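You operate a simulated robot arm through the tools that you are given. There is no shell and no other tool. Be economical: measure what you need, move in short steps, check, and stop when the job is done.

You are at the controls of a simulated robot arm. One attempt, no reset.

JOB
Open the locker door, fetch the tubing reel from the top of the island bench and set it on the glove shelf, then shut the door. Then fetch the jar from the top of the island bench and set it on the top of the vented cabinet. Then count the parts boxes on the top of the island bench, then put as many of the signs from the top of the island bench on the top of the fridge. Then stack the box labelled "No 200" from the top of the island bench on top of the box labelled "No 20". The order counts. Set down upright: jar.

The check looks at the end state, three seconds after you hand in, the way a careful person would. Anything else that was tipped, shoved, dropped, spilled or broken makes it a failure.

ROBOT AND FRAMES
A 7-joint arm with a two-finger parallel gripper on a trunk, on a base that drives. Base frame: it is fixed to the floor where the robot stands at the start and does not move with it; the origin is under the middle of the robot, x ahead of it, y to its left, z up. Units: mm, degrees, N and s.
With the tool pointing down near the work surface it reaches from about 360 to 900 mm from the robot's upright axis, wherever it stands. Its first joint turns from -115.0 to 115.0 degrees. Places, roughly: box [3000, -500, 1000]; glove shelf [5500, 0, 800]; jar (7x7x10 cm) [3600, 500, 900]; locker door [5300, 200, 900]; parts box [3000, -250, 750]; sign [3250, 0, 1000]; top of the fridge [6300, 3700, 1300]; top of the vented cabinet [4500, 1400, 1400]; tubing reel (8x8x5 cm) [3500, 200, 900]. Payload 3.91 kg.
Tool frame: the origin (TCP) lies between the finger pads and is the grasp point; the fingertips stand 30 mm ahead of it; z points along the fingers, y is the line along which they close. The gripper opens to 110 mm. The fingers are 20 mm wide and 10 mm thick; the gripper's body (48 by 112 mm) begins 55 mm behind the TCP.
Orientation is that of the tool frame in the base frame, as a unit quaternion [x, y, z, w]. With the fingers straight down and closing along the base's y, the tool's x points along the base's -x, its y along +y and its z along -z.

CONTROLS
- The arm moves only by the tool send_rows. Its argument "motion" is a list of rows, each a list of 3 entries, a list of its own where there are three numbers: the shift along the tool's x, y, z in mm, then the turn, a rotation vector about the tool's x, y, z in degrees, then the closure, from 0 (fully open) to 1 (shut). In form: [[[x, y, z], [rx, ry, rz], claw], ...]. A call has 1 to 20 rows; each row is the pose to reach, as a shift and turn from the pose commanded when the call began, along the tool's axes at that moment. Rows are played at 5 a second. More than 50 mm and 8.6 degrees between two rows, or a gripper value outside its range, and nothing of the call is played. A pose out of reach is approached as far as the arm can. The call stops where the force on the tool passes 40 N (or 10 N more than at its start, if that is more) or the arm is blocked; 0.2 s more then pass. Each finger travels about 153 mm/s and halts on what it meets, pressing with about 22 N; the grip force reading is that of the motor and also rises with nothing between the fingers. The clock runs only during rows and for 0.2 s after the last one: add rows that repeat a pose to give the fingers time. It gives the time, the measured TCP pose, the force on the tool (base axes), the opening and the grip force at its end, in the units of the frame above (readings bear some noise), with the torque about the TCP (base axes, N m) and any sound that the robot's microphone picked up.
- Cameras (640 x 400 px; columns grow to the right, rows downward): "scene" is now at [243.4, 183.1, 1203.2]; the picture's right is [-0.27, -0.96, 0.00], its down [0.15, -0.04, -0.99] and it looks along [0.95, -0.26, 0.16] (base axes); focal length 273 px, centre (320, 200). "wrist" rides on the gripper at [72, 17, -103] in the tool frame; the picture's right is [-0.23, 0.97, 0.00], its down [-0.76, -0.18, -0.62] and it looks along [-0.61, -0.14, 0.78] (tool axes); focal length 222 px, centre (320, 200). There is no depth. A picture from a camera that has moved, and an enlarged one, comes with that camera's place and axes in the base frame and with its lens. The place of the scene camera against the robot may be out by one fixed shift of up to 25 mm in any direction.
- get_image(camera): a new picture of that camera. The clock stands still meanwhile.
- slide_trunk(by): slides the trunk up (or, below 0, down) by that many mm; the arm and the scene camera ride with it, the base frame stays. It gives what a move gives, with no picture.
- drive_base(legs): drives the robot by 1 to 6 legs, each [ahead, left, turn to the left] in mm, mm and degrees, along the robot's own axes; the way and the turn of a leg run together, so that a leg with both is an arc; at most 1500 mm and 180 degrees a leg. The arm and the cameras ride along, it lands a little off, and it stops where it bumps. It gives what a move gives.
- head_to(pan, tilt): turns the head with the scene camera to pan (to the left, within 80 degrees either way) and tilt (down, from -29 to 69), counted from straight ahead of the robot. It gives what a move gives.
- close_up(camera, box): a new picture of the part [left, top, right, bottom] of that camera's present view, enlarged. The clock stands still meanwhile.
- job_done(): hands the job in; it is judged then, once.

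Work in short steps. Places have to be worked out from the pictures, the camera data and where the tool is seen: move nearer, look again, correct. Check each grasp and each placing, and mend what went wrong. You have 186 turns and 164 pictures in all, those below and enlarged ones among them. Open the gripper and draw the arm clear of the work before you hand the job in, unless the task says otherwise.

The tools are called after "Emit:" as name(argument=value, ...) on one line, values as JSON. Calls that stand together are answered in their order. send_rows: Moves the arm, as the interface text tells. Its arguments: {"type":"object","properties":{"motion":{"type":"array","items":{"type":"array"}}},"required":["motion"]} The other tools are called the same way: slide_trunk (by) slides the trunk up or down; drive_base (legs) drives the base; head_to (pan, tilt) turns the head that bears the scene camera; get_image (camera) takes a picture; close_up (camera, box) takes an enlarged picture of a part of a camera's view; job_done () hands the job in.

At the start:

```text
time: 0.0
tcp_pos: [553.6, 7.3, 1214.7]
orientation: [0.0, 1.0, 0.0, 0.0]
contact_force: [0.5, -0.3, 0.9]
torque: [0.0, 0.03, -0.01]
gripper_width: 110.0
gripper_force: 0.1
trunk travel left (down, up): [-475.0, 515.0]
robot x, y, heading: [0.4, 1.2, -0.1]
head pan, tilt: [-15.4, -9.2]
```

scene: 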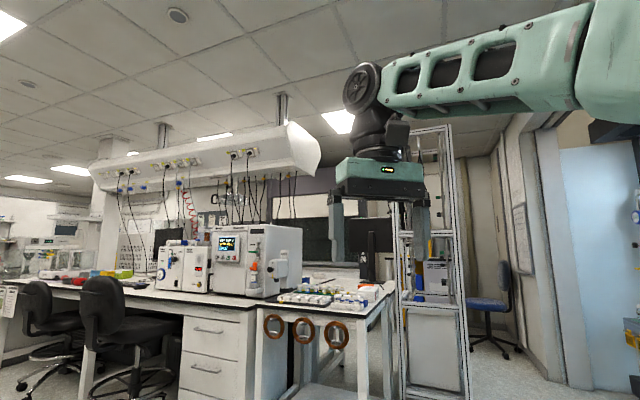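
wrist: 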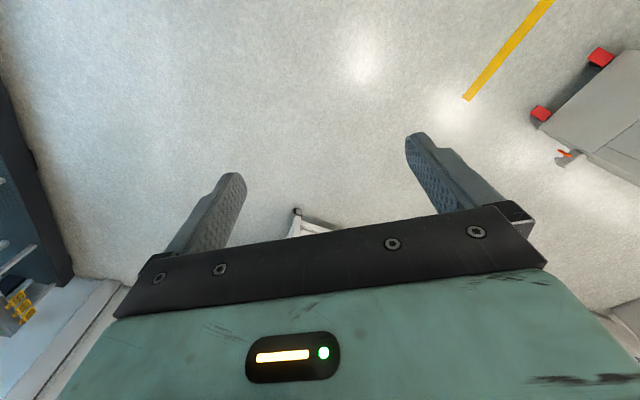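

The view shows benches ahead. I'll look around first by turning the head straight ahead and slightly down.

Emit:
head_to(pan=20, tilt=5)

Emit:
get_image(camera="scene")

Emit:
head_to(pan=-40, tilt=15)

Emit:
get_image(camera="scene")

```text
time: 1.0
tcp_pos: [555.4, 6.7, 1215.1]
orientation: [0.001, 1.0, 0.0, 0.0]
contact_force: [-0.1, -0.7, 0.3]
torque: [-0.03, 0.0, 0.03]
gripper_width: 110.0
gripper_force: 0.0
trunk travel left (down, up): [-475.0, 515.0]
robot x, y, heading: [0.6, 1.6, -0.2]
head pan, tilt: [20.0, 5.0]
```

```text
161 pictures are left
camera scene: at [247.9, 236.9, 1181.2], right [0.34, -0.94, 0.0], down [-0.08, -0.03, -1.0], along [0.94, 0.34, -0.09], focal length 273 px, centre (320, 200)
```

scene: 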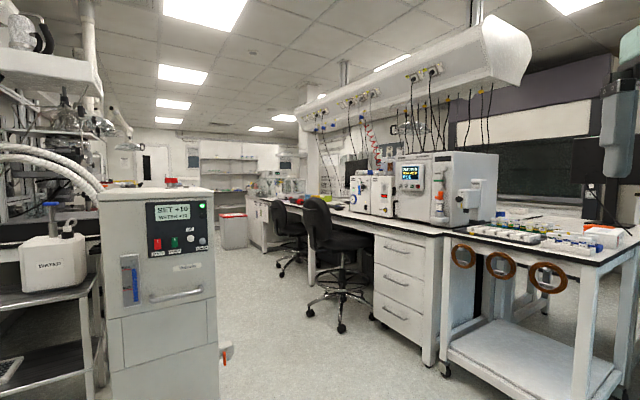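

```text
time: 2.3
tcp_pos: [555.5, 6.7, 1215.0]
orientation: [0.0, 1.0, 0.0, 0.001]
contact_force: [0.7, -0.7, 0.0]
torque: [0.01, 0.01, -0.01]
gripper_width: 110.1
gripper_force: 0.0
trunk travel left (down, up): [-475.0, 515.0]
robot x, y, heading: [-0.6, 0.6, -0.0]
head pan, tilt: [-40.0, 15.0]
```

```text
160 pictures are left
camera scene: at [233.1, 145.6, 1165.0], right [-0.64, -0.77, 0.0], down [-0.2, 0.17, -0.97], along [0.74, -0.62, -0.26], focal length 273 px, centre (320, 200)
```

scene: 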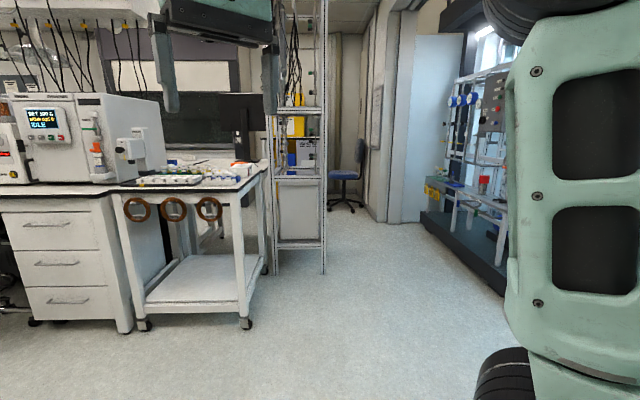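

The island bench items seem to be on the far side of the double bench, reached by the right. I'll pull the arm in, turn right and drive along the right aisle, then look.

Emit:
send_rows(motion=[[[40, 0, 0], [0, 0, 0], 0], [[80, 0, 0], [0, 0, 0], 0], [[120, 0, 0], [0, 0, 0], 0]])

Emit:
drive_base(legs=[[0, 0, -45], [1400, 0, 0]])

Emit:
head_to(pan=35, tilt=8)

Emit:
get_image(camera="scene")

Emit:
head_to(pan=-15, tilt=15)

Emit:
get_image(camera="scene")

```text
time: 3.1
tcp_pos: [435.0, 7.5, 1214.2]
orientation: [0.0, 1.0, 0.0, 0.0]
contact_force: [0.3, -0.5, 0.2]
torque: [-0.01, 0.04, 0.0]
gripper_width: 110.0
gripper_force: 0.1
trunk travel left (down, up): [-475.0, 515.0]
robot x, y, heading: [-0.7, -1.9, 0.3]
head pan, tilt: [-40.0, 15.0]
```

```text
time: 12.2
tcp_pos: [1307.0, -1290.0, 1215.1]
orientation: [0.38, 0.925, 0.0, 0.0]
contact_force: [-1.0, 0.0, 0.2]
torque: [0.02, 0.01, 0.02]
gripper_width: 110.0
gripper_force: 0.1
trunk travel left (down, up): [-475.0, 515.0]
robot x, y, heading: [994.0, -985.6, -44.5]
head pan, tilt: [-40.0, 15.0]
```

```text
time: 13.6
tcp_pos: [1307.4, -1290.8, 1215.6]
orientation: [0.38, 0.925, 0.0, -0.001]
contact_force: [-0.9, -0.4, 0.1]
torque: [0.0, 0.0, 0.0]
gripper_width: 110.2
gripper_force: 0.2
trunk travel left (down, up): [-475.0, 515.0]
robot x, y, heading: [992.6, -987.0, -45.0]
head pan, tilt: [35.0, 8.0]
```

```text
159 pictures are left
camera scene: at [1349.0, -958.1, 1176.4], right [-0.17, -0.99, 0.0], down [-0.14, 0.02, -0.99], along [0.98, -0.17, -0.14], focal length 273 px, centre (320, 200)
```

scene: 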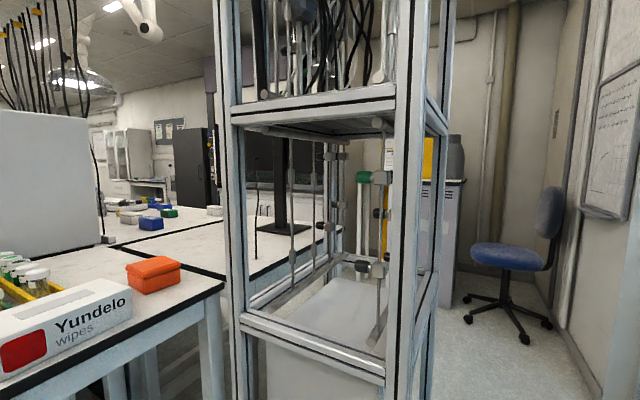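

```text
time: 14.8
tcp_pos: [1307.3, -1289.3, 1214.8]
orientation: [0.381, 0.925, -0.001, 0.0]
contact_force: [0.2, -1.2, 0.1]
torque: [-0.01, 0.02, -0.03]
gripper_width: 109.9
gripper_force: 0.0
trunk travel left (down, up): [-475.0, 515.0]
robot x, y, heading: [998.1, -988.1, -44.8]
head pan, tilt: [-15.0, 15.0]
```

```text
158 pictures are left
camera scene: at [1305.0, -1023.1, 1165.0], right [-0.86, -0.51, 0.0], down [-0.13, 0.22, -0.97], along [0.49, -0.83, -0.26], focal length 273 px, centre (320, 200)
```

scene: 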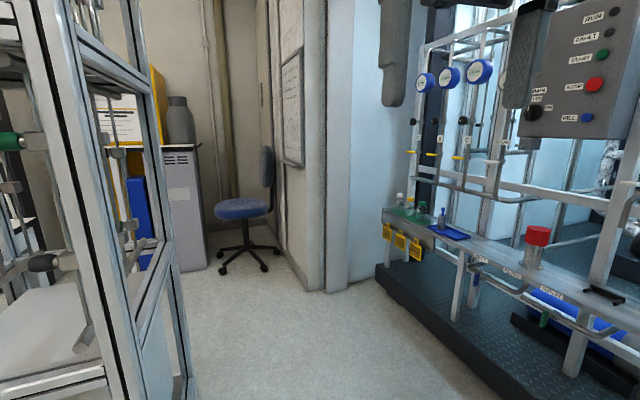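

The bench's far side looks reachable between the rack and a wall corner about 900 mm apart. I'll check the robot's own footprint by looking down and look further past the rack.

Emit:
head_to(pan=0, tilt=69)

Emit:
get_image(camera="scene")

Emit:
head_to(pan=10, tilt=25)

Emit:
get_image(camera="scene")

```text
time: 16.0
tcp_pos: [1308.1, -1289.8, 1216.3]
orientation: [0.38, 0.925, 0.001, 0.0]
contact_force: [0.0, 0.7, 0.0]
torque: [-0.01, -0.02, 0.02]
gripper_width: 109.9
gripper_force: 0.2
trunk travel left (down, up): [-475.0, 515.0]
robot x, y, heading: [992.4, -993.5, -44.5]
head pan, tilt: [0.0, 68.8]
```

```text
157 pictures are left
camera scene: at [1297.5, -981.8, 1089.4], right [-0.7, -0.71, 0.0], down [-0.66, 0.66, -0.36], along [0.26, -0.26, -0.93], focal length 273 px, centre (320, 200)
```

scene: 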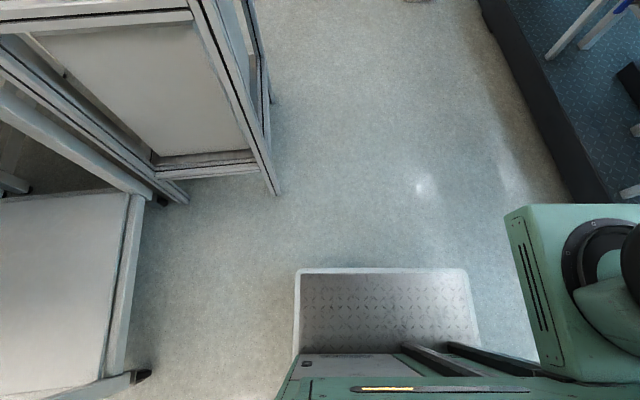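

```text
time: 17.1
tcp_pos: [1308.4, -1289.8, 1215.5]
orientation: [0.38, 0.925, 0.0, -0.001]
contact_force: [-1.9, 0.3, 0.1]
torque: [0.01, 0.01, -0.01]
gripper_width: 110.1
gripper_force: 0.1
trunk travel left (down, up): [-475.0, 515.0]
robot x, y, heading: [990.3, -989.0, -44.6]
head pan, tilt: [10.0, 25.0]
```

```text
156 pictures are left
camera scene: at [1333.5, -994.9, 1148.7], right [-0.57, -0.82, 0.0], down [-0.35, 0.24, -0.91], along [0.74, -0.52, -0.42], focal length 273 px, centre (320, 200)
```

scene: 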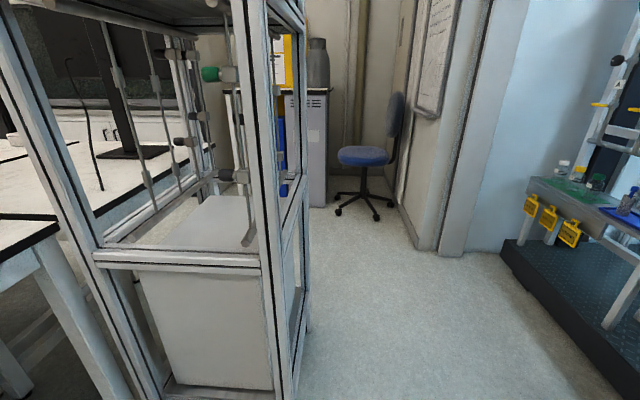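

Base is about 560 mm wide; room axes run about 50°/-40°. I'll drive along heading -40 through the gap to the far aisle and then turn left along it.

Emit:
drive_base(legs=[[0, -50, 4.7], [1000, 0, 0], [850, 0, 0], [0, 0, 90]])

Emit:
head_to(pan=20, tilt=10)

Emit:
get_image(camera="scene")

Emit:
head_to(pan=-30, tilt=10)

Emit:
get_image(camera="scene")

```text
time: 29.7
tcp_pos: [2741.9, -2005.7, 1214.7]
orientation: [-0.17, 0.985, 0.0, 0.0]
contact_force: [0.7, -0.4, 0.8]
torque: [-0.04, 0.0, -0.02]
gripper_width: 110.0
gripper_force: 0.0
trunk travel left (down, up): [-475.0, 515.0]
robot x, y, heading: [2332.5, -2157.6, 19.8]
head pan, tilt: [10.0, 25.0]
stopped in leg 4: the robot was blocked; the commanded pose is now the measured one
```

```text
time: 30.5
tcp_pos: [2741.6, -2006.6, 1215.4]
orientation: [-0.17, 0.985, 0.0, -0.001]
contact_force: [0.2, 0.2, -0.3]
torque: [0.0, -0.01, 0.0]
gripper_width: 109.8
gripper_force: 0.1
trunk travel left (down, up): [-475.0, 515.0]
robot x, y, heading: [2334.6, -2153.8, 19.5]
head pan, tilt: [20.0, 10.0]
```

```text
155 pictures are left
camera scene: at [2490.6, -1858.5, 1173.1], right [0.64, -0.77, 0.0], down [-0.13, -0.11, -0.98], along [0.76, 0.63, -0.17], focal length 273 px, centre (320, 200)
```

scene: 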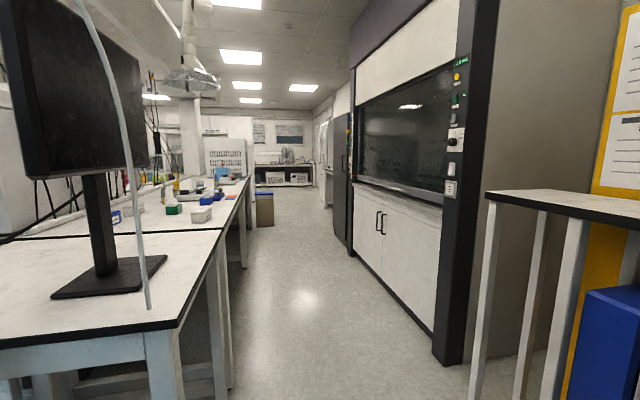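

```text
time: 31.6
tcp_pos: [2742.3, -2007.1, 1215.1]
orientation: [-0.17, 0.985, 0.001, 0.0]
contact_force: [0.4, -0.9, 0.5]
torque: [-0.03, 0.01, 0.02]
gripper_width: 110.2
gripper_force: 0.0
trunk travel left (down, up): [-475.0, 515.0]
robot x, y, heading: [2337.6, -2155.5, 19.9]
head pan, tilt: [-30.0, 10.0]
```

```text
154 pictures are left
camera scene: at [2510.3, -1934.5, 1173.1], right [-0.18, -0.98, 0.0], down [-0.17, 0.03, -0.98], along [0.97, -0.18, -0.17], focal length 273 px, centre (320, 200)
```

scene: 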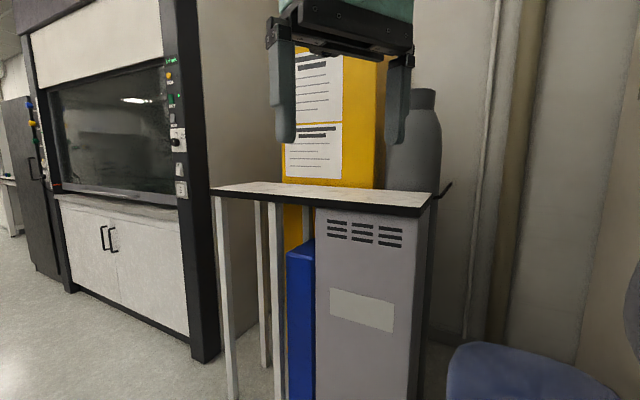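

The base's rear likely touched the wall corner while turning. I'll move away into the aisle, then finish the turn, then look ahead.

Emit:
drive_base(legs=[[308, 68, 0], [100, 60, 0], [0, 0, 31.5], [600, 0, 0]])

Emit:
head_to(pan=20, tilt=20)

Emit:
get_image(camera="scene")

```text
time: 39.1
tcp_pos: [3321.4, -1091.9, 1215.5]
orientation: [-0.431, 0.903, 0.0, 0.0]
contact_force: [0.4, 0.1, 0.0]
torque: [0.03, -0.02, 0.01]
gripper_width: 110.0
gripper_force: 0.0
trunk travel left (down, up): [-475.0, 515.0]
robot x, y, heading: [3053.5, -1436.3, 50.8]
head pan, tilt: [-30.0, 10.0]
```

```text
time: 40.3
tcp_pos: [3319.3, -1091.4, 1215.2]
orientation: [-0.43, 0.903, -0.001, 0.001]
contact_force: [0.5, 0.0, -0.3]
torque: [0.01, -0.02, 0.01]
gripper_width: 109.9
gripper_force: 0.0
trunk travel left (down, up): [-475.0, 515.0]
robot x, y, heading: [3051.6, -1432.7, 51.0]
head pan, tilt: [20.0, 20.0]
```

```text
153 pictures are left
camera scene: at [3033.2, -1106.6, 1156.9], right [0.95, -0.33, 0.0], down [-0.11, -0.32, -0.94], along [0.31, 0.89, -0.34], focal length 273 px, centre (320, 200)
```

scene: 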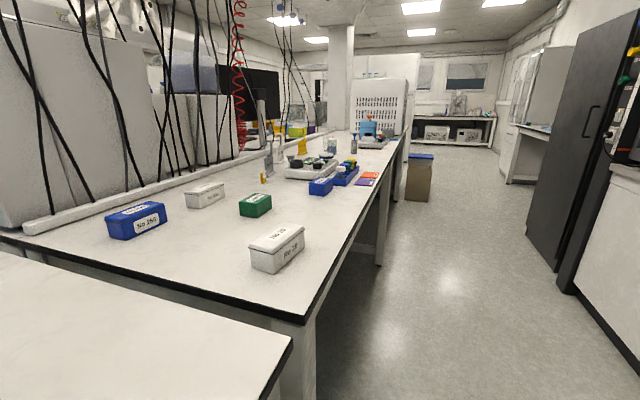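

The island bench top is in view with parts boxes and items. I'll take enlarged views to identify them.

Emit:
close_up(camera="scene", box=[90, 170, 330, 290])

Emit:
close_up(camera="scene", box=[230, 110, 430, 210])

Emit:
close_up(camera="scene", box=[480, 20, 640, 280])

```text
2.67 times, centred on (210, 230) of scene
camera zoom: at [3033.2, -1106.6, 1156.9], right [0.95, -0.33, 0.0], down [-0.11, -0.32, -0.94], along [0.31, 0.89, -0.34], focal length 727 px, centre (613, 120)
```

zoom: 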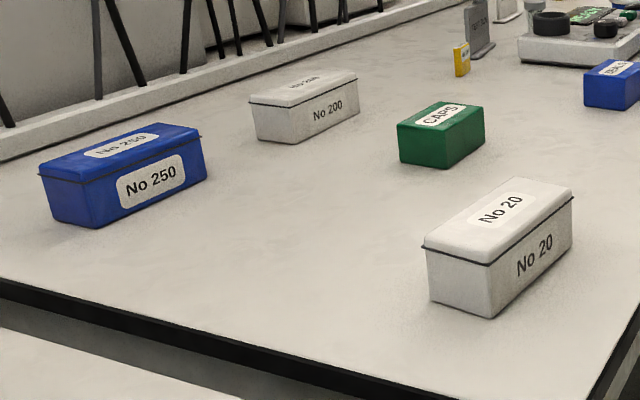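

```text
3.20 times, centred on (330, 160) of scene
camera zoom: at [3033.2, -1106.6, 1156.9], right [0.95, -0.33, 0.0], down [-0.11, -0.32, -0.94], along [0.31, 0.89, -0.34], focal length 873 px, centre (288, 328)
```

zoom: 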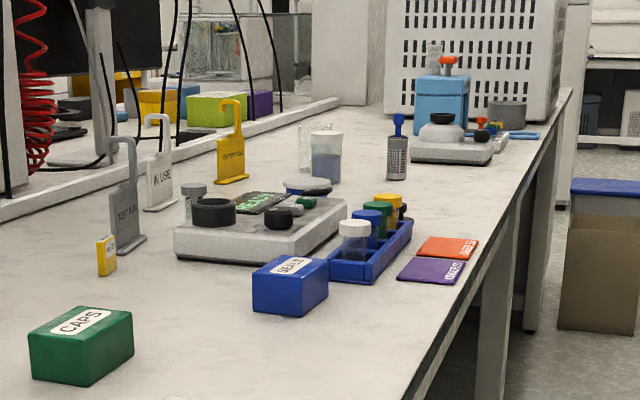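

```text
1.54 times, centred on (560, 150) of scene
camera zoom: at [3033.2, -1106.6, 1156.9], right [0.95, -0.33, 0.0], down [-0.11, -0.32, -0.94], along [0.31, 0.89, -0.34], focal length 420 px, centre (-49, 277)
```

zoom: 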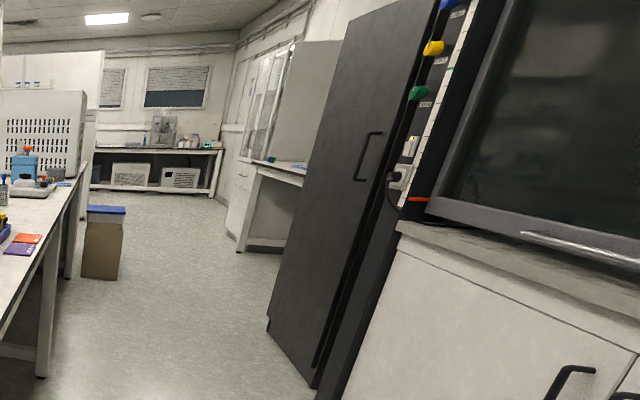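

Signs, CAPS/SEALS boxes and the numbered boxes are on the bench; the locker door is to the right with a vertical bar handle on its near side. I'll drive along the aisle and look at the bench from nearer.

Emit:
drive_base(legs=[[1000, -60, 0]])

Emit:
head_to(pan=60, tilt=25)

Emit:
get_image(camera="scene")

Emit:
head_to(pan=10, tilt=15)

Emit:
get_image(camera="scene")

Emit:
head_to(pan=-35, tilt=10)

Emit:
get_image(camera="scene")

```text
time: 45.5
tcp_pos: [3997.8, -359.1, 1214.9]
orientation: [-0.429, 0.903, 0.0, 0.0]
contact_force: [0.2, -0.2, 0.9]
torque: [0.02, -0.02, 0.01]
gripper_width: 110.2
gripper_force: 0.1
trunk travel left (down, up): [-475.0, 515.0]
robot x, y, heading: [3727.8, -696.9, 50.4]
head pan, tilt: [20.0, 20.0]
```

```text
time: 46.5
tcp_pos: [3999.5, -358.8, 1216.3]
orientation: [-0.429, 0.903, 0.0, 0.0]
contact_force: [-0.5, -0.9, -0.2]
torque: [-0.02, 0.03, -0.03]
gripper_width: 110.3
gripper_force: 0.1
trunk travel left (down, up): [-475.0, 515.0]
robot x, y, heading: [3729.8, -702.1, 50.7]
head pan, tilt: [60.0, 25.0]
```

```text
149 pictures are left
camera scene: at [3647.3, -373.6, 1148.8], right [0.94, 0.35, 0.0], down [0.15, -0.4, -0.91], along [-0.32, 0.85, -0.42], focal length 273 px, centre (320, 200)
```

scene: 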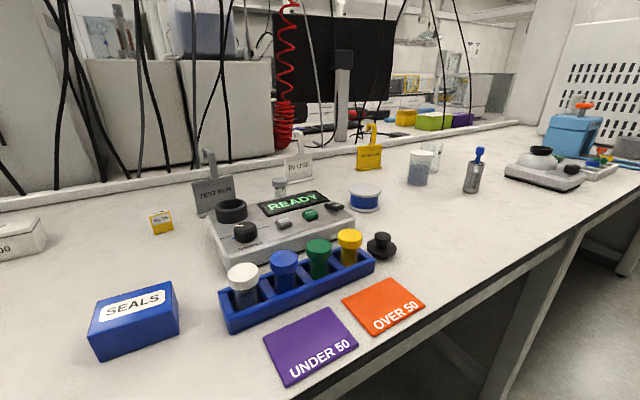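

```text
time: 47.7
tcp_pos: [3999.5, -358.7, 1215.7]
orientation: [-0.429, 0.903, 0.0, 0.0]
contact_force: [-0.1, -0.4, -1.4]
torque: [0.0, 0.0, 0.02]
gripper_width: 110.0
gripper_force: 0.0
trunk travel left (down, up): [-475.0, 515.0]
robot x, y, heading: [3726.0, -699.8, 50.6]
head pan, tilt: [10.0, 15.0]
```

```text
148 pictures are left
camera scene: at [3725.4, -378.4, 1165.0], right [0.87, -0.49, 0.0], down [-0.13, -0.23, -0.97], along [0.47, 0.84, -0.26], focal length 273 px, centre (320, 200)
```

scene: 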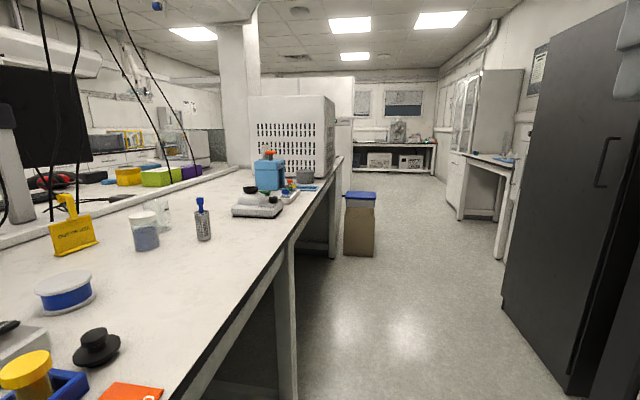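

```text
time: 48.8
tcp_pos: [3998.8, -358.2, 1215.9]
orientation: [-0.428, 0.904, 0.0, 0.0]
contact_force: [-0.5, -0.2, -0.8]
torque: [0.0, 0.01, 0.03]
gripper_width: 110.1
gripper_force: 0.0
trunk travel left (down, up): [-475.0, 515.0]
robot x, y, heading: [3726.3, -696.8, 50.8]
head pan, tilt: [-35.0, 10.0]
```

```text
147 pictures are left
camera scene: at [3769.3, -434.7, 1173.1], right [0.27, -0.96, 0.0], down [-0.17, -0.05, -0.98], along [0.95, 0.27, -0.17], focal length 273 px, centre (320, 200)
```

scene: 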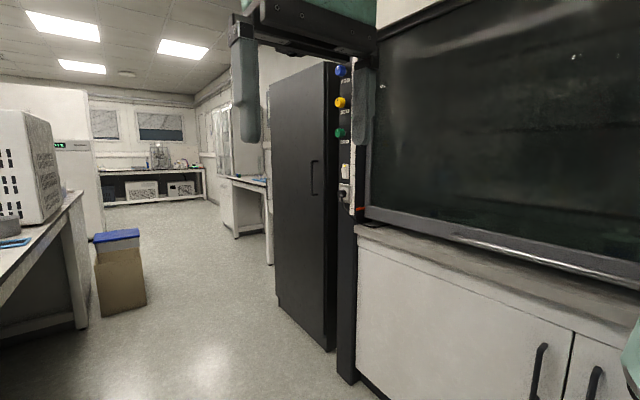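

The reel (blue/white spool), jar and signs are visible; the locker handle is at about (5315, 35, 1035). I'll drive level with the locker's near side and turn so the handle is ahead.

Emit:
drive_base(legs=[[980, -110, 0], [0, 0, -50]])

Emit:
head_to(pan=0, tilt=10)

Emit:
get_image(camera="scene")

```text
time: 56.2
tcp_pos: [4875.8, -5.0, 1216.4]
orientation: [-0.001, 1.0, 0.0, 0.001]
contact_force: [0.8, 0.3, 0.0]
torque: [-0.04, -0.04, 0.0]
gripper_width: 110.1
gripper_force: 0.0
trunk travel left (down, up): [-475.0, 515.0]
robot x, y, heading: [4440.2, -9.3, -0.1]
head pan, tilt: [-35.0, 10.0]
```

```text
time: 57.3
tcp_pos: [4875.0, -3.3, 1215.6]
orientation: [0.0, 1.0, 0.0, 0.0]
contact_force: [-0.2, 0.0, 0.2]
torque: [0.02, 0.02, -0.01]
gripper_width: 110.3
gripper_force: 0.1
trunk travel left (down, up): [-475.0, 515.0]
robot x, y, heading: [4440.6, -13.1, -0.1]
head pan, tilt: [0.0, 10.0]
```

```text
146 pictures are left
camera scene: at [4695.3, 193.9, 1173.1], right [0.0, -1.0, 0.0], down [-0.17, 0.0, -0.98], along [0.98, 0.0, -0.17], focal length 273 px, centre (320, 200)
```

scene: 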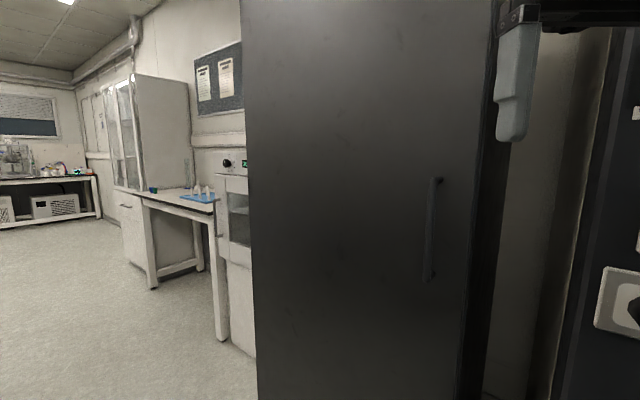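

Triangulated handle at about (5150, -15), z 963–1128. I'll yaw the tool to face the door, then pitch it to horizontal at a standoff and lower to z 1045.

Emit:
send_rows(motion=[[[-31, 16, 0], [0, 0, 8], 0], [[-62, 32, 0], [0, 0, 16], 0], [[-93, 48, 0], [0, 0, 24], 0], [[-124, 64, 0], [0, 0, 32], 0], [[-157, 81, 0], [0, 0, 38], 0]])

Emit:
send_rows(motion=[[[0, 0, 15], [0, -8.2, 0], 0], [[0, 0, 31], [0, -16.4, 0], 0], [[0, 0, 46], [0, -24.6, 0], 0], [[0, 0, 62], [0, -32.8, 0], 0], [[0, 0, 77], [0, -41, 0], 0], [[0, 0, 93], [0, -49.2, 0], 0], [[0, 0, 108], [0, -57.4, 0], 0], [[0, 0, 124], [0, -65.6, 0], 0], [[0, 0, 139], [0, -73.8, 0], 0], [[0, 0, 155], [0, -82, 0], 0], [[0, 0, 170], [0, -90, 0], 0]])

Emit:
get_image(camera="wrist")

Emit:
get_image(camera="scene")

```text
time: 58.5
tcp_pos: [5034.2, 76.9, 1216.4]
orientation: [0.327, 0.945, 0.0, 0.0]
contact_force: [-0.8, 0.3, 0.6]
torque: [0.03, -0.05, -0.04]
gripper_width: 110.3
gripper_force: 0.0
trunk travel left (down, up): [-475.0, 515.0]
robot x, y, heading: [4439.5, -10.1, -0.1]
head pan, tilt: [0.0, 10.0]
```

```text
time: 60.9
tcp_pos: [5033.4, 76.2, 1046.1]
orientation: [0.231, 0.667, -0.231, 0.67]
contact_force: [0.2, 0.4, -0.2]
torque: [-0.01, 0.03, -0.02]
gripper_width: 110.0
gripper_force: 0.1
trunk travel left (down, up): [-475.0, 515.0]
robot x, y, heading: [4442.1, -12.9, -0.1]
head pan, tilt: [0.0, 10.0]
```

```text
145 pictures are left
camera wrist: at [4962.9, 154.1, 973.6], right [0.6, 0.77, 0.23], down [-0.6, 0.24, 0.76], along [0.53, -0.59, 0.61], focal length 222 px, centre (320, 200)
```

wrist: 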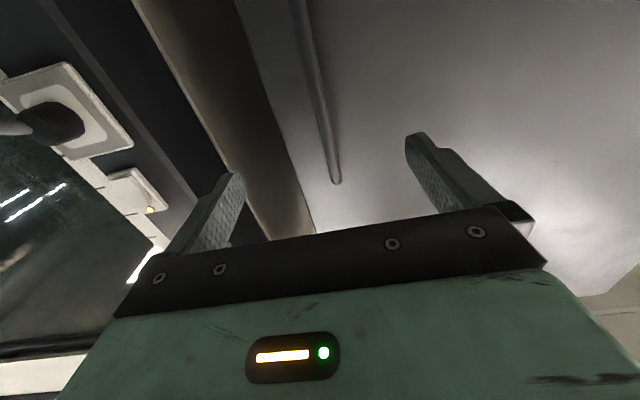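

```text
144 pictures are left
camera scene: at [4695.1, 193.9, 1173.2], right [0.0, -1.0, 0.0], down [-0.17, 0.0, -0.98], along [0.98, 0.0, -0.17], focal length 273 px, centre (320, 200)
```

scene: 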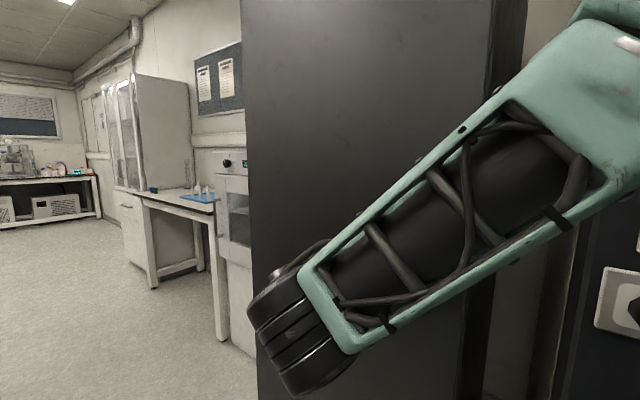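

The wrist view (inverted) shows the handle's top end at z≈1126, handle at about (5134, 2), centred between fingers and 124 mm ahead. I'll advance 112 mm and close on it.

Emit:
send_rows(motion=[[[0, 0, 30], [0, 0, 0], 0], [[0, 0, 60], [0, 0, 0], 0], [[0, 0, 85], [0, 0, 0], 0], [[0, 0, 100], [0, 0, 0], 0], [[0, 0, 112], [0, 0, 0], 0]])

Emit:
get_image(camera="wrist")

```text
time: 62.1
tcp_pos: [5122.0, 7.4, 1046.6]
orientation: [0.229, 0.669, -0.23, 0.669]
contact_force: [0.0, -0.2, -0.2]
torque: [0.03, 0.01, 0.0]
gripper_width: 109.8
gripper_force: 0.1
trunk travel left (down, up): [-475.0, 515.0]
robot x, y, heading: [4437.0, -15.3, 0.0]
head pan, tilt: [0.0, 10.0]
```

```text
143 pictures are left
camera wrist: at [5050.8, 84.7, 973.6], right [0.6, 0.77, 0.23], down [-0.6, 0.24, 0.76], along [0.53, -0.59, 0.61], focal length 222 px, centre (320, 200)
```

wrist: 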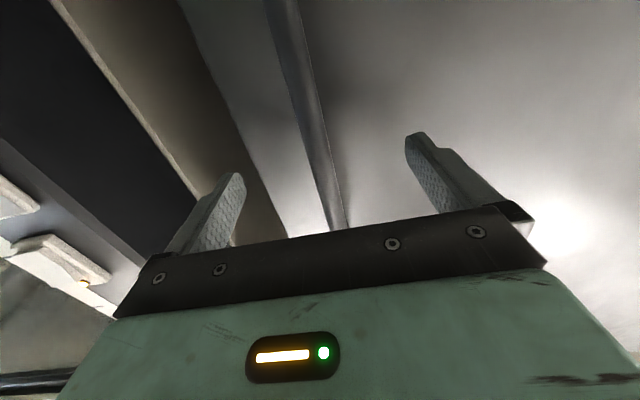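

The handle lies between the fingers; I'll close on it.

Emit:
send_rows(motion=[[[0, 0, 0], [0, 0, 0], 0.5], [[0, 0, 0], [0, 0, 0], 0.9], [[0, 0, 0], [0, 0, 0], 1], [[0, 0, 0], [0, 0, 0], 1]])

Emit:
get_image(camera="wrist")

```text
time: 63.1
tcp_pos: [5121.8, 10.5, 1044.4]
orientation: [0.229, 0.669, -0.229, 0.669]
contact_force: [17.2, 17.7, 4.3]
torque: [0.33, 0.35, 0.47]
gripper_width: 13.6
gripper_force: 44.8
trunk travel left (down, up): [-475.0, 515.0]
robot x, y, heading: [4442.5, -11.8, 0.0]
head pan, tilt: [0.0, 10.0]
```

```text
142 pictures are left
camera wrist: at [5051.3, 87.1, 973.5], right [0.6, 0.77, 0.23], down [-0.6, 0.24, 0.76], along [0.53, -0.59, 0.61], focal length 222 px, centre (320, 200)
```

wrist: 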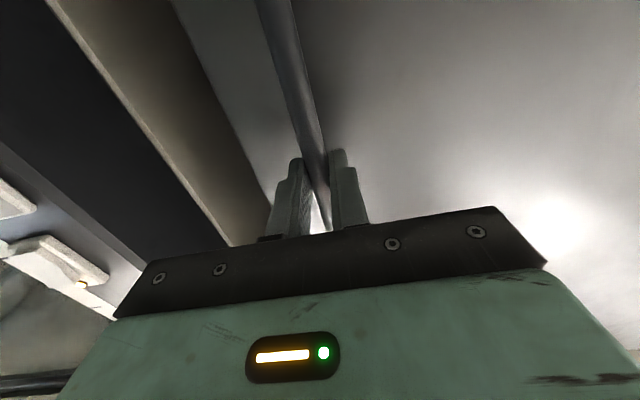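

Grip closed on the handle (13.6 mm). I'll pull along the estimated arc for the first 12°, turning the tool at half rate, and watch the force.

Emit:
send_rows(motion=[[[0, 3, -5], [0, 0, 0], 1], [[0, 5, -15], [0.7, 0, 0], 1], [[0, 7, -29], [1.5, 0, 0], 1], [[0, 12, -58], [3, 0, 0], 1], [[0, 18, -87], [4.5, 0, 0], 1], [[0, 26, -115], [6, 0, 0], 1]])

```text
time: 64.5
tcp_pos: [5046.0, 98.3, 1045.3]
orientation: [0.264, 0.656, -0.266, 0.655]
contact_force: [5.0, 2.2, 1.2]
torque: [-0.16, -0.34, 0.26]
gripper_width: 13.9
gripper_force: 45.2
trunk travel left (down, up): [-475.0, 515.0]
robot x, y, heading: [4440.8, -12.6, -0.2]
head pan, tilt: [0.0, 10.0]
```

The door is swinging freely with little force. I continue along the arc to about 36°.

Emit:
send_rows(motion=[[[0, 6, -29], [1.5, 0, 0], 1], [[0, 14, -57], [3, 0, 0], 1], [[0, 24, -85], [4.5, 0, 0], 1], [[0, 34, -112], [6, 0, 0], 1], [[0, 47, -139], [7.5, 0, 0], 1], [[0, 60, -165], [9, 0, 0], 1], [[0, 75, -191], [10.5, 0, 0], 1], [[0, 92, -215], [12, 0, 0], 1]])

Emit:
get_image(camera="scene")

Emit:
get_image(camera="wrist")

```text
time: 66.0
tcp_pos: [4980.3, 238.6, 1058.5]
orientation: [0.351, 0.629, -0.336, 0.607]
contact_force: [-27.3, -8.6, -12.9]
torque: [-0.9, -0.37, -0.17]
gripper_width: 13.8
gripper_force: 45.0
trunk travel left (down, up): [-475.0, 515.0]
robot x, y, heading: [4438.2, -13.0, 0.2]
head pan, tilt: [0.0, 10.0]
stopped in row 7: the force on the tool passed its limit (the readings are from after the stop); the commanded pose is now the measured one
```

```text
141 pictures are left
camera scene: at [4693.5, 194.9, 1170.6], right [0.01, -1.0, 0.0], down [-0.2, 0.0, -0.98], along [0.98, 0.01, -0.2], focal length 273 px, centre (320, 200)
```

scene: 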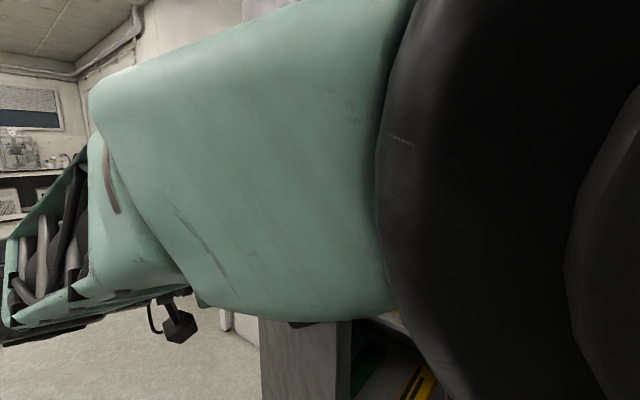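

```text
140 pictures are left
camera wrist: at [4939.1, 337.7, 990.2], right [0.83, 0.5, 0.23], down [-0.47, 0.41, 0.78], along [0.3, -0.76, 0.58], focal length 222 px, centre (320, 200)
```

wrist: 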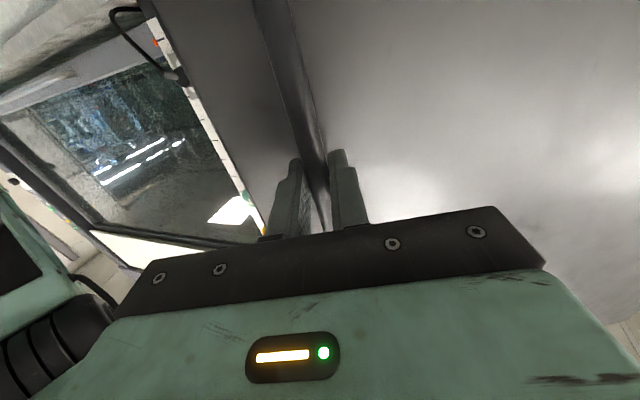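

The door is about 33° open; the arm folded close to the head. I'll release the handle and back off with the base a little.

Emit:
send_rows(motion=[[[0, 0, 0], [0, 0, 0], 0.6], [[0, 0, 0], [0, 0, 0], 0.3], [[0, 0, 0], [0, 0, 0], 0.2]])

Emit:
drive_base(legs=[[-50, 70, 0]])

Emit:
get_image(camera="wrist")

```text
time: 66.8
tcp_pos: [4982.2, 240.0, 1058.5]
orientation: [0.352, 0.628, -0.334, 0.608]
contact_force: [0.3, -0.1, -0.2]
torque: [-0.01, 0.02, -0.01]
gripper_width: 88.1
gripper_force: 0.1
trunk travel left (down, up): [-475.0, 515.0]
robot x, y, heading: [4440.1, -10.8, 0.1]
head pan, tilt: [0.0, 10.0]
```

```text
time: 67.9
tcp_pos: [4934.7, 309.1, 1058.4]
orientation: [0.352, 0.628, -0.335, 0.608]
contact_force: [-0.1, 0.0, -0.6]
torque: [-0.02, 0.03, 0.0]
gripper_width: 88.3
gripper_force: 0.0
trunk travel left (down, up): [-475.0, 515.0]
robot x, y, heading: [4388.6, 55.9, 0.1]
head pan, tilt: [0.0, 10.0]
```

```text
139 pictures are left
camera wrist: at [4892.3, 408.3, 990.0], right [0.83, 0.51, 0.23], down [-0.47, 0.41, 0.78], along [0.3, -0.76, 0.58], focal length 222 px, centre (320, 200)
```

wrist: 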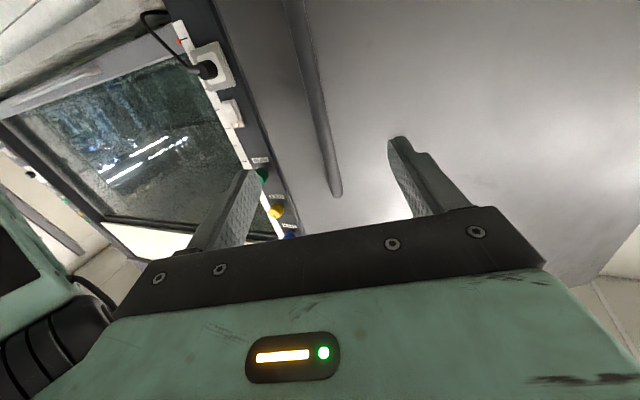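

The hand must go round to the door's inner side. I'll turn the base left first to swing the hand away from the door, shift along the aisle, then finish facing along it.

Emit:
drive_base(legs=[[0, 0, 20], [-64, -129, 0], [0, 0, 30], [-250, 0, 0]])

Emit:
head_to(pan=-20, tilt=10)

Emit:
get_image(camera="scene")

```text
time: 73.2
tcp_pos: [4372.4, 302.8, 1056.6]
orientation: [0.054, 0.719, -0.047, 0.692]
contact_force: [-0.1, -0.5, -0.3]
torque: [-0.02, -0.01, -0.03]
gripper_width: 88.2
gripper_force: 0.0
trunk travel left (down, up): [-475.0, 515.0]
robot x, y, heading: [4213.7, -276.5, 50.0]
head pan, tilt: [0.0, 10.0]
```

```text
time: 74.0
tcp_pos: [4372.2, 302.2, 1058.0]
orientation: [0.054, 0.718, -0.047, 0.692]
contact_force: [-0.7, -0.6, -0.2]
torque: [0.02, 0.01, -0.02]
gripper_width: 88.1
gripper_force: 0.0
trunk travel left (down, up): [-475.0, 515.0]
robot x, y, heading: [4215.2, -274.1, 49.9]
head pan, tilt: [-20.0, 10.0]
```

```text
138 pictures are left
camera scene: at [4248.5, 14.2, 1173.1], right [0.5, -0.87, 0.0], down [-0.15, -0.09, -0.98], along [0.85, 0.49, -0.17], focal length 273 px, centre (320, 200)
```

scene: 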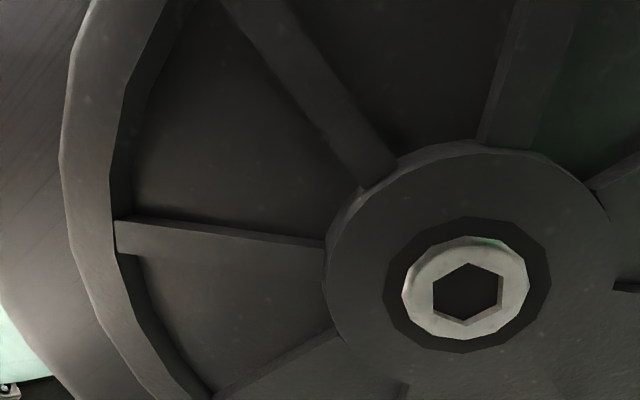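

The elbow is in front of the head camera. I'll sweep the hand to the right-front with the tool pointing along the aisle, ready to push the door from inside.

Emit:
send_rows(motion=[[[0, -20, 42], [-4.5, 0, 0], 0.2], [[0, -40, 84], [-9, 0, 0], 0.2], [[0, -60, 126], [-13.5, 0, 0], 0.4], [[0, -80, 168], [-18, 0, 0], 0.6], [[0, -100, 209], [-22.5, 0, 0], 0.8], [[0, -120, 251], [-27, 0, 0], 1], [[0, -140, 293], [-31.5, 0, 0], 1], [[0, -160, 335], [-36, 0, 0], 1], [[0, -180, 376], [-40.5, 0, 0], 1], [[0, -200, 418], [-45, 0, 0], 1], [[0, -220, 460], [-49.5, 0, 0], 1], [[0, -240, 502], [-54, 0, 0], 1], [[0, -261, 543], [-59, 0, 0], 1]])

Emit:
get_image(camera="scene")

Emit:
get_image(camera="wrist")

```text
time: 76.8
tcp_pos: [4736.1, 135.4, 1062.7]
orientation: [-0.272, 0.662, 0.287, 0.637]
contact_force: [-0.8, 0.5, 0.0]
torque: [0.0, -0.02, -0.01]
gripper_width: 0.0
gripper_force: 21.8
out of reach, approached as far as the arm can: row 7, 8, 9, 10, 11, 12, 13
trunk travel left (down, up): [-475.0, 515.0]
robot x, y, heading: [4214.7, -272.4, 49.6]
head pan, tilt: [-20.0, 10.0]
```

```text
137 pictures are left
camera scene: at [4248.6, 14.0, 1173.1], right [0.5, -0.87, 0.0], down [-0.15, -0.09, -0.98], along [0.85, 0.49, -0.17], focal length 273 px, centre (320, 200)
```

scene: 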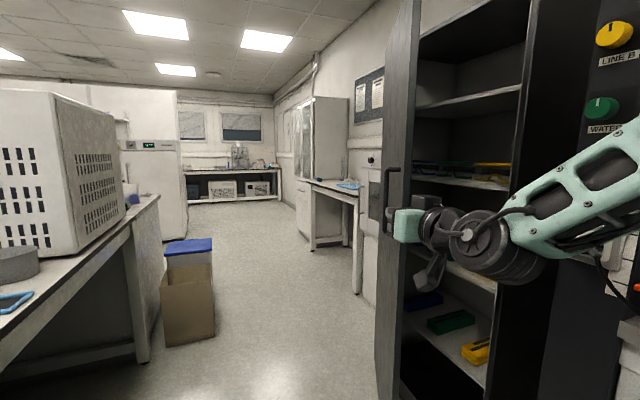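

```text
136 pictures are left
camera wrist: at [4652.0, 73.5, 994.0], right [-0.7, 0.67, 0.26], down [-0.27, -0.58, 0.77], along [0.67, 0.47, 0.58], focal length 222 px, centre (320, 200)
```

wrist: 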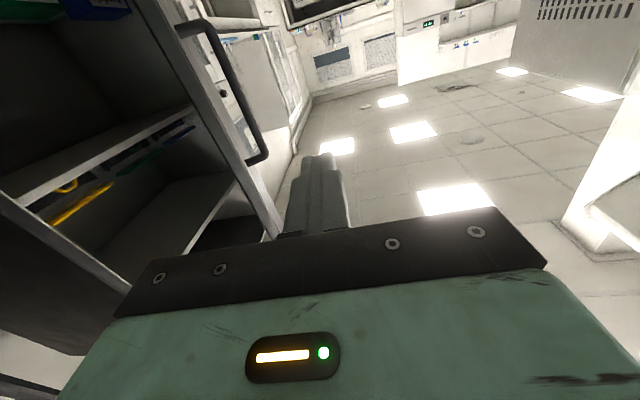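

The locker interior with shelves is visible and the door is ~30° open. The commanded spot was out of reach with that tool direction; I'll turn the tool 32° to the right so the hand can reach over there.

Emit:
send_rows(motion=[[[0, 0, 0], [8, 0, 0], 1], [[0, 0, 0], [16, 0, 0], 1], [[0, 0, 0], [24, 0, 0], 1], [[0, 0, 0], [32, 0, 0], 1], [[0, 0, 0], [32, 0, 0], 1]])

Emit:
get_image(camera="scene")

```text
time: 78.0
tcp_pos: [4738.9, 138.1, 1065.3]
orientation: [-0.085, 0.716, 0.093, 0.687]
contact_force: [0.6, 0.6, 0.2]
torque: [-0.01, 0.01, 0.02]
gripper_width: 0.0
gripper_force: 22.2
trunk travel left (down, up): [-475.0, 515.0]
robot x, y, heading: [4210.8, -274.8, 49.9]
head pan, tilt: [-20.0, 10.0]
```

```text
135 pictures are left
camera scene: at [4248.6, 14.1, 1173.1], right [0.5, -0.87, 0.0], down [-0.15, -0.09, -0.98], along [0.85, 0.49, -0.17], focal length 273 px, centre (320, 200)
```

scene: 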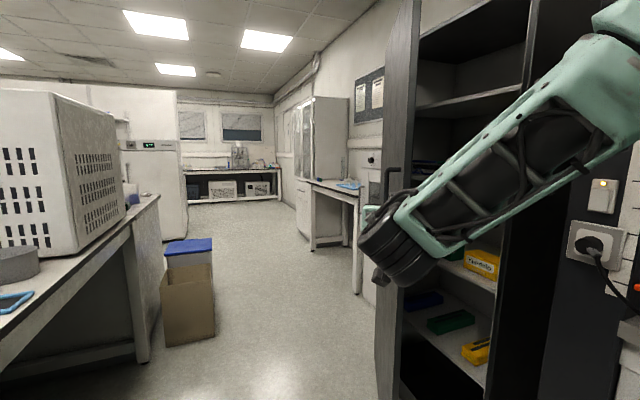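

Now the hand moves right, toward the locker front, staying short of the door edge.

Emit:
send_rows(motion=[[[0, -39, 19], [0, 0, 0], 1], [[0, -77, 37], [0, 0, 0], 1], [[0, -116, 56], [0, 0, 0], 1], [[0, -155, 74], [0, 0, 0], 1], [[0, -193, 93], [0, 0, 0], 1]])

Emit:
get_image(camera="scene")

Emit:
get_image(camera="wrist")

```text
time: 79.2
tcp_pos: [4876.1, -25.3, 1058.3]
orientation: [-0.086, 0.716, 0.093, 0.687]
contact_force: [-0.2, 0.3, 0.1]
torque: [0.04, -0.01, 0.05]
gripper_width: 0.2
gripper_force: 21.5
trunk travel left (down, up): [-475.0, 515.0]
robot x, y, heading: [4214.7, -275.3, 50.2]
head pan, tilt: [-20.0, 10.0]
```

```text
134 pictures are left
camera scene: at [4248.4, 14.2, 1173.1], right [0.5, -0.87, 0.0], down [-0.15, -0.09, -0.98], along [0.85, 0.49, -0.17], focal length 273 px, centre (320, 200)
```

scene: 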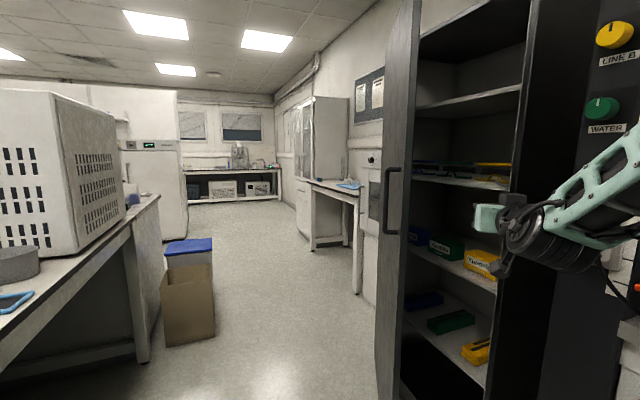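

```text
133 pictures are left
camera wrist: at [4769.3, -33.8, 991.4], right [-0.24, 0.94, 0.24], down [-0.53, -0.33, 0.78], along [0.82, 0.06, 0.57], focal length 222 px, centre (320, 200)
```

wrist: 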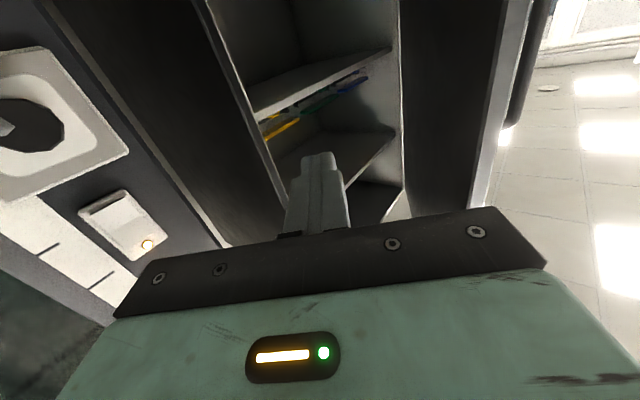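

The hand points into the opening. Let me read the shelf labels before going on.

Emit:
close_up(camera="scene", box=[380, 0, 560, 400])

```text
1.00 times, centred on (470, 200) of scene
camera zoom: at [4248.4, 14.2, 1173.1], right [0.5, -0.87, 0.0], down [-0.15, -0.09, -0.98], along [0.85, 0.49, -0.17], focal length 273 px, centre (170, 200)
```

zoom: 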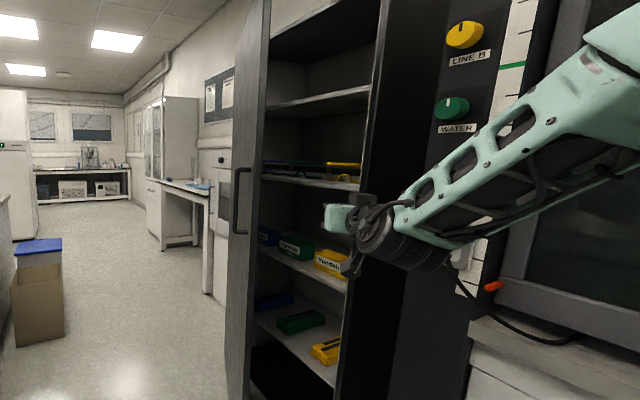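

Emit:
close_up(camera="scene", box=[400, 140, 540, 227])

Emit:
close_up(camera="scene", box=[395, 220, 535, 390])

```text
4.57 times, centred on (470, 184) of scene
camera zoom: at [4248.4, 14.2, 1173.1], right [0.5, -0.87, 0.0], down [-0.15, -0.09, -0.98], along [0.85, 0.49, -0.17], focal length 1247 px, centre (-366, 275)
```

zoom: 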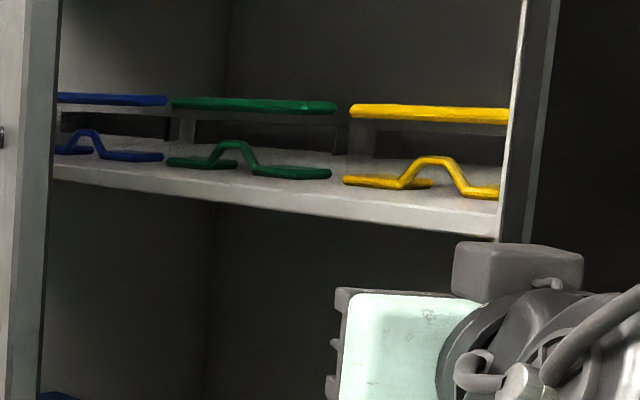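

```text
2.35 times, centred on (465, 305) of scene
camera zoom: at [4248.4, 14.2, 1173.1], right [0.5, -0.87, 0.0], down [-0.15, -0.09, -0.98], along [0.85, 0.49, -0.17], focal length 642 px, centre (-21, -47)
```

zoom: 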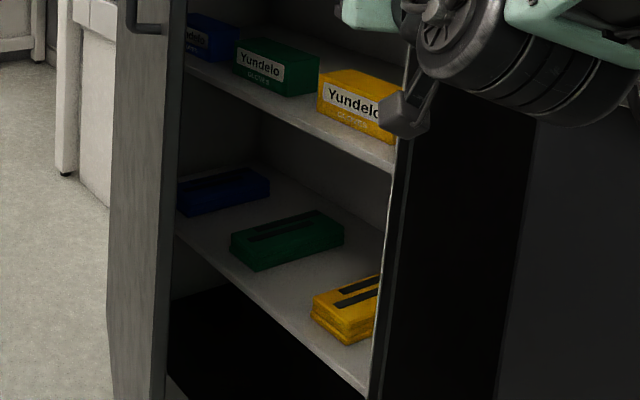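

The glove-box shelf (Yundelo boxes) is the middle one. Now drive forward so the hand goes inside the gap and pushes the door open.

Emit:
drive_base(legs=[[420, 0, 0]])

Emit:
get_image(camera="scene")

```text
time: 80.9
tcp_pos: [5009.7, 142.8, 1059.0]
orientation: [-0.087, 0.715, 0.099, 0.687]
contact_force: [-32.4, -12.4, 12.8]
torque: [0.85, -0.04, 2.12]
gripper_width: 0.3
gripper_force: 21.8
trunk travel left (down, up): [-475.0, 515.0]
robot x, y, heading: [4353.9, -107.6, 49.9]
head pan, tilt: [-20.0, 10.0]
stopped in leg 1: the force on the tool passed its limit (the readings are from after the stop); the commanded pose is now the measured one
```

```text
129 pictures are left
camera scene: at [4387.3, 180.4, 1173.4], right [0.5, -0.87, 0.0], down [-0.15, -0.09, -0.99], along [0.85, 0.49, -0.17], focal length 273 px, centre (320, 200)
```

scene: 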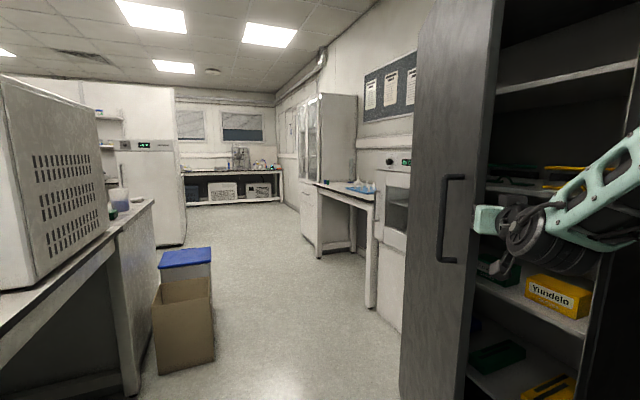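

The gripper body's corner met the door's edge. I'll back off a bit, shift away from the door, insert deeper behind it, and then push.

Emit:
send_rows(motion=[[[0, -5, -30], [0, 0, 0], 1], [[0, -35, -40], [0, 0, 0], 1], [[0, -65, -30], [0, 0, 0], 1], [[0, -65, 10], [0, 0, 0], 1], [[0, -65, 50], [0, 0, 0], 1], [[0, -65, 90], [0, 0, 0], 1]])

Emit:
get_image(camera="wrist")

```text
time: 82.3
tcp_pos: [5107.4, 122.1, 1066.1]
orientation: [-0.084, 0.718, 0.092, 0.685]
contact_force: [0.5, 0.8, 0.7]
torque: [-0.02, 0.0, 0.03]
gripper_width: 0.1
gripper_force: 22.0
out of reach, approached as far as the arm can: row 1, 2, 3, 4, 5, 6
trunk travel left (down, up): [-475.0, 515.0]
robot x, y, heading: [4354.1, -104.1, 49.9]
head pan, tilt: [-20.0, 10.0]
```

```text
128 pictures are left
camera wrist: at [5000.0, 114.0, 998.7], right [-0.23, 0.94, 0.24], down [-0.52, -0.33, 0.79], along [0.82, 0.05, 0.57], focal length 222 px, centre (320, 200)
```

wrist: 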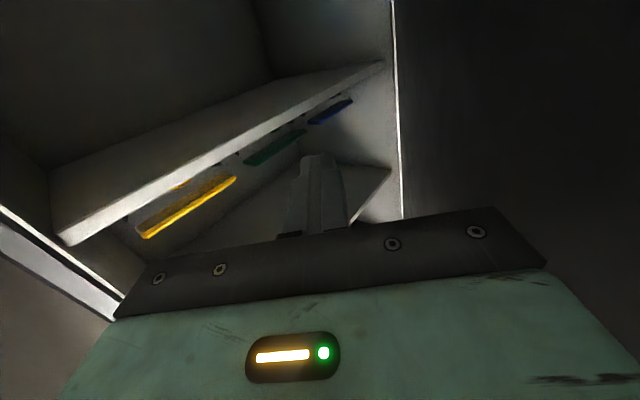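

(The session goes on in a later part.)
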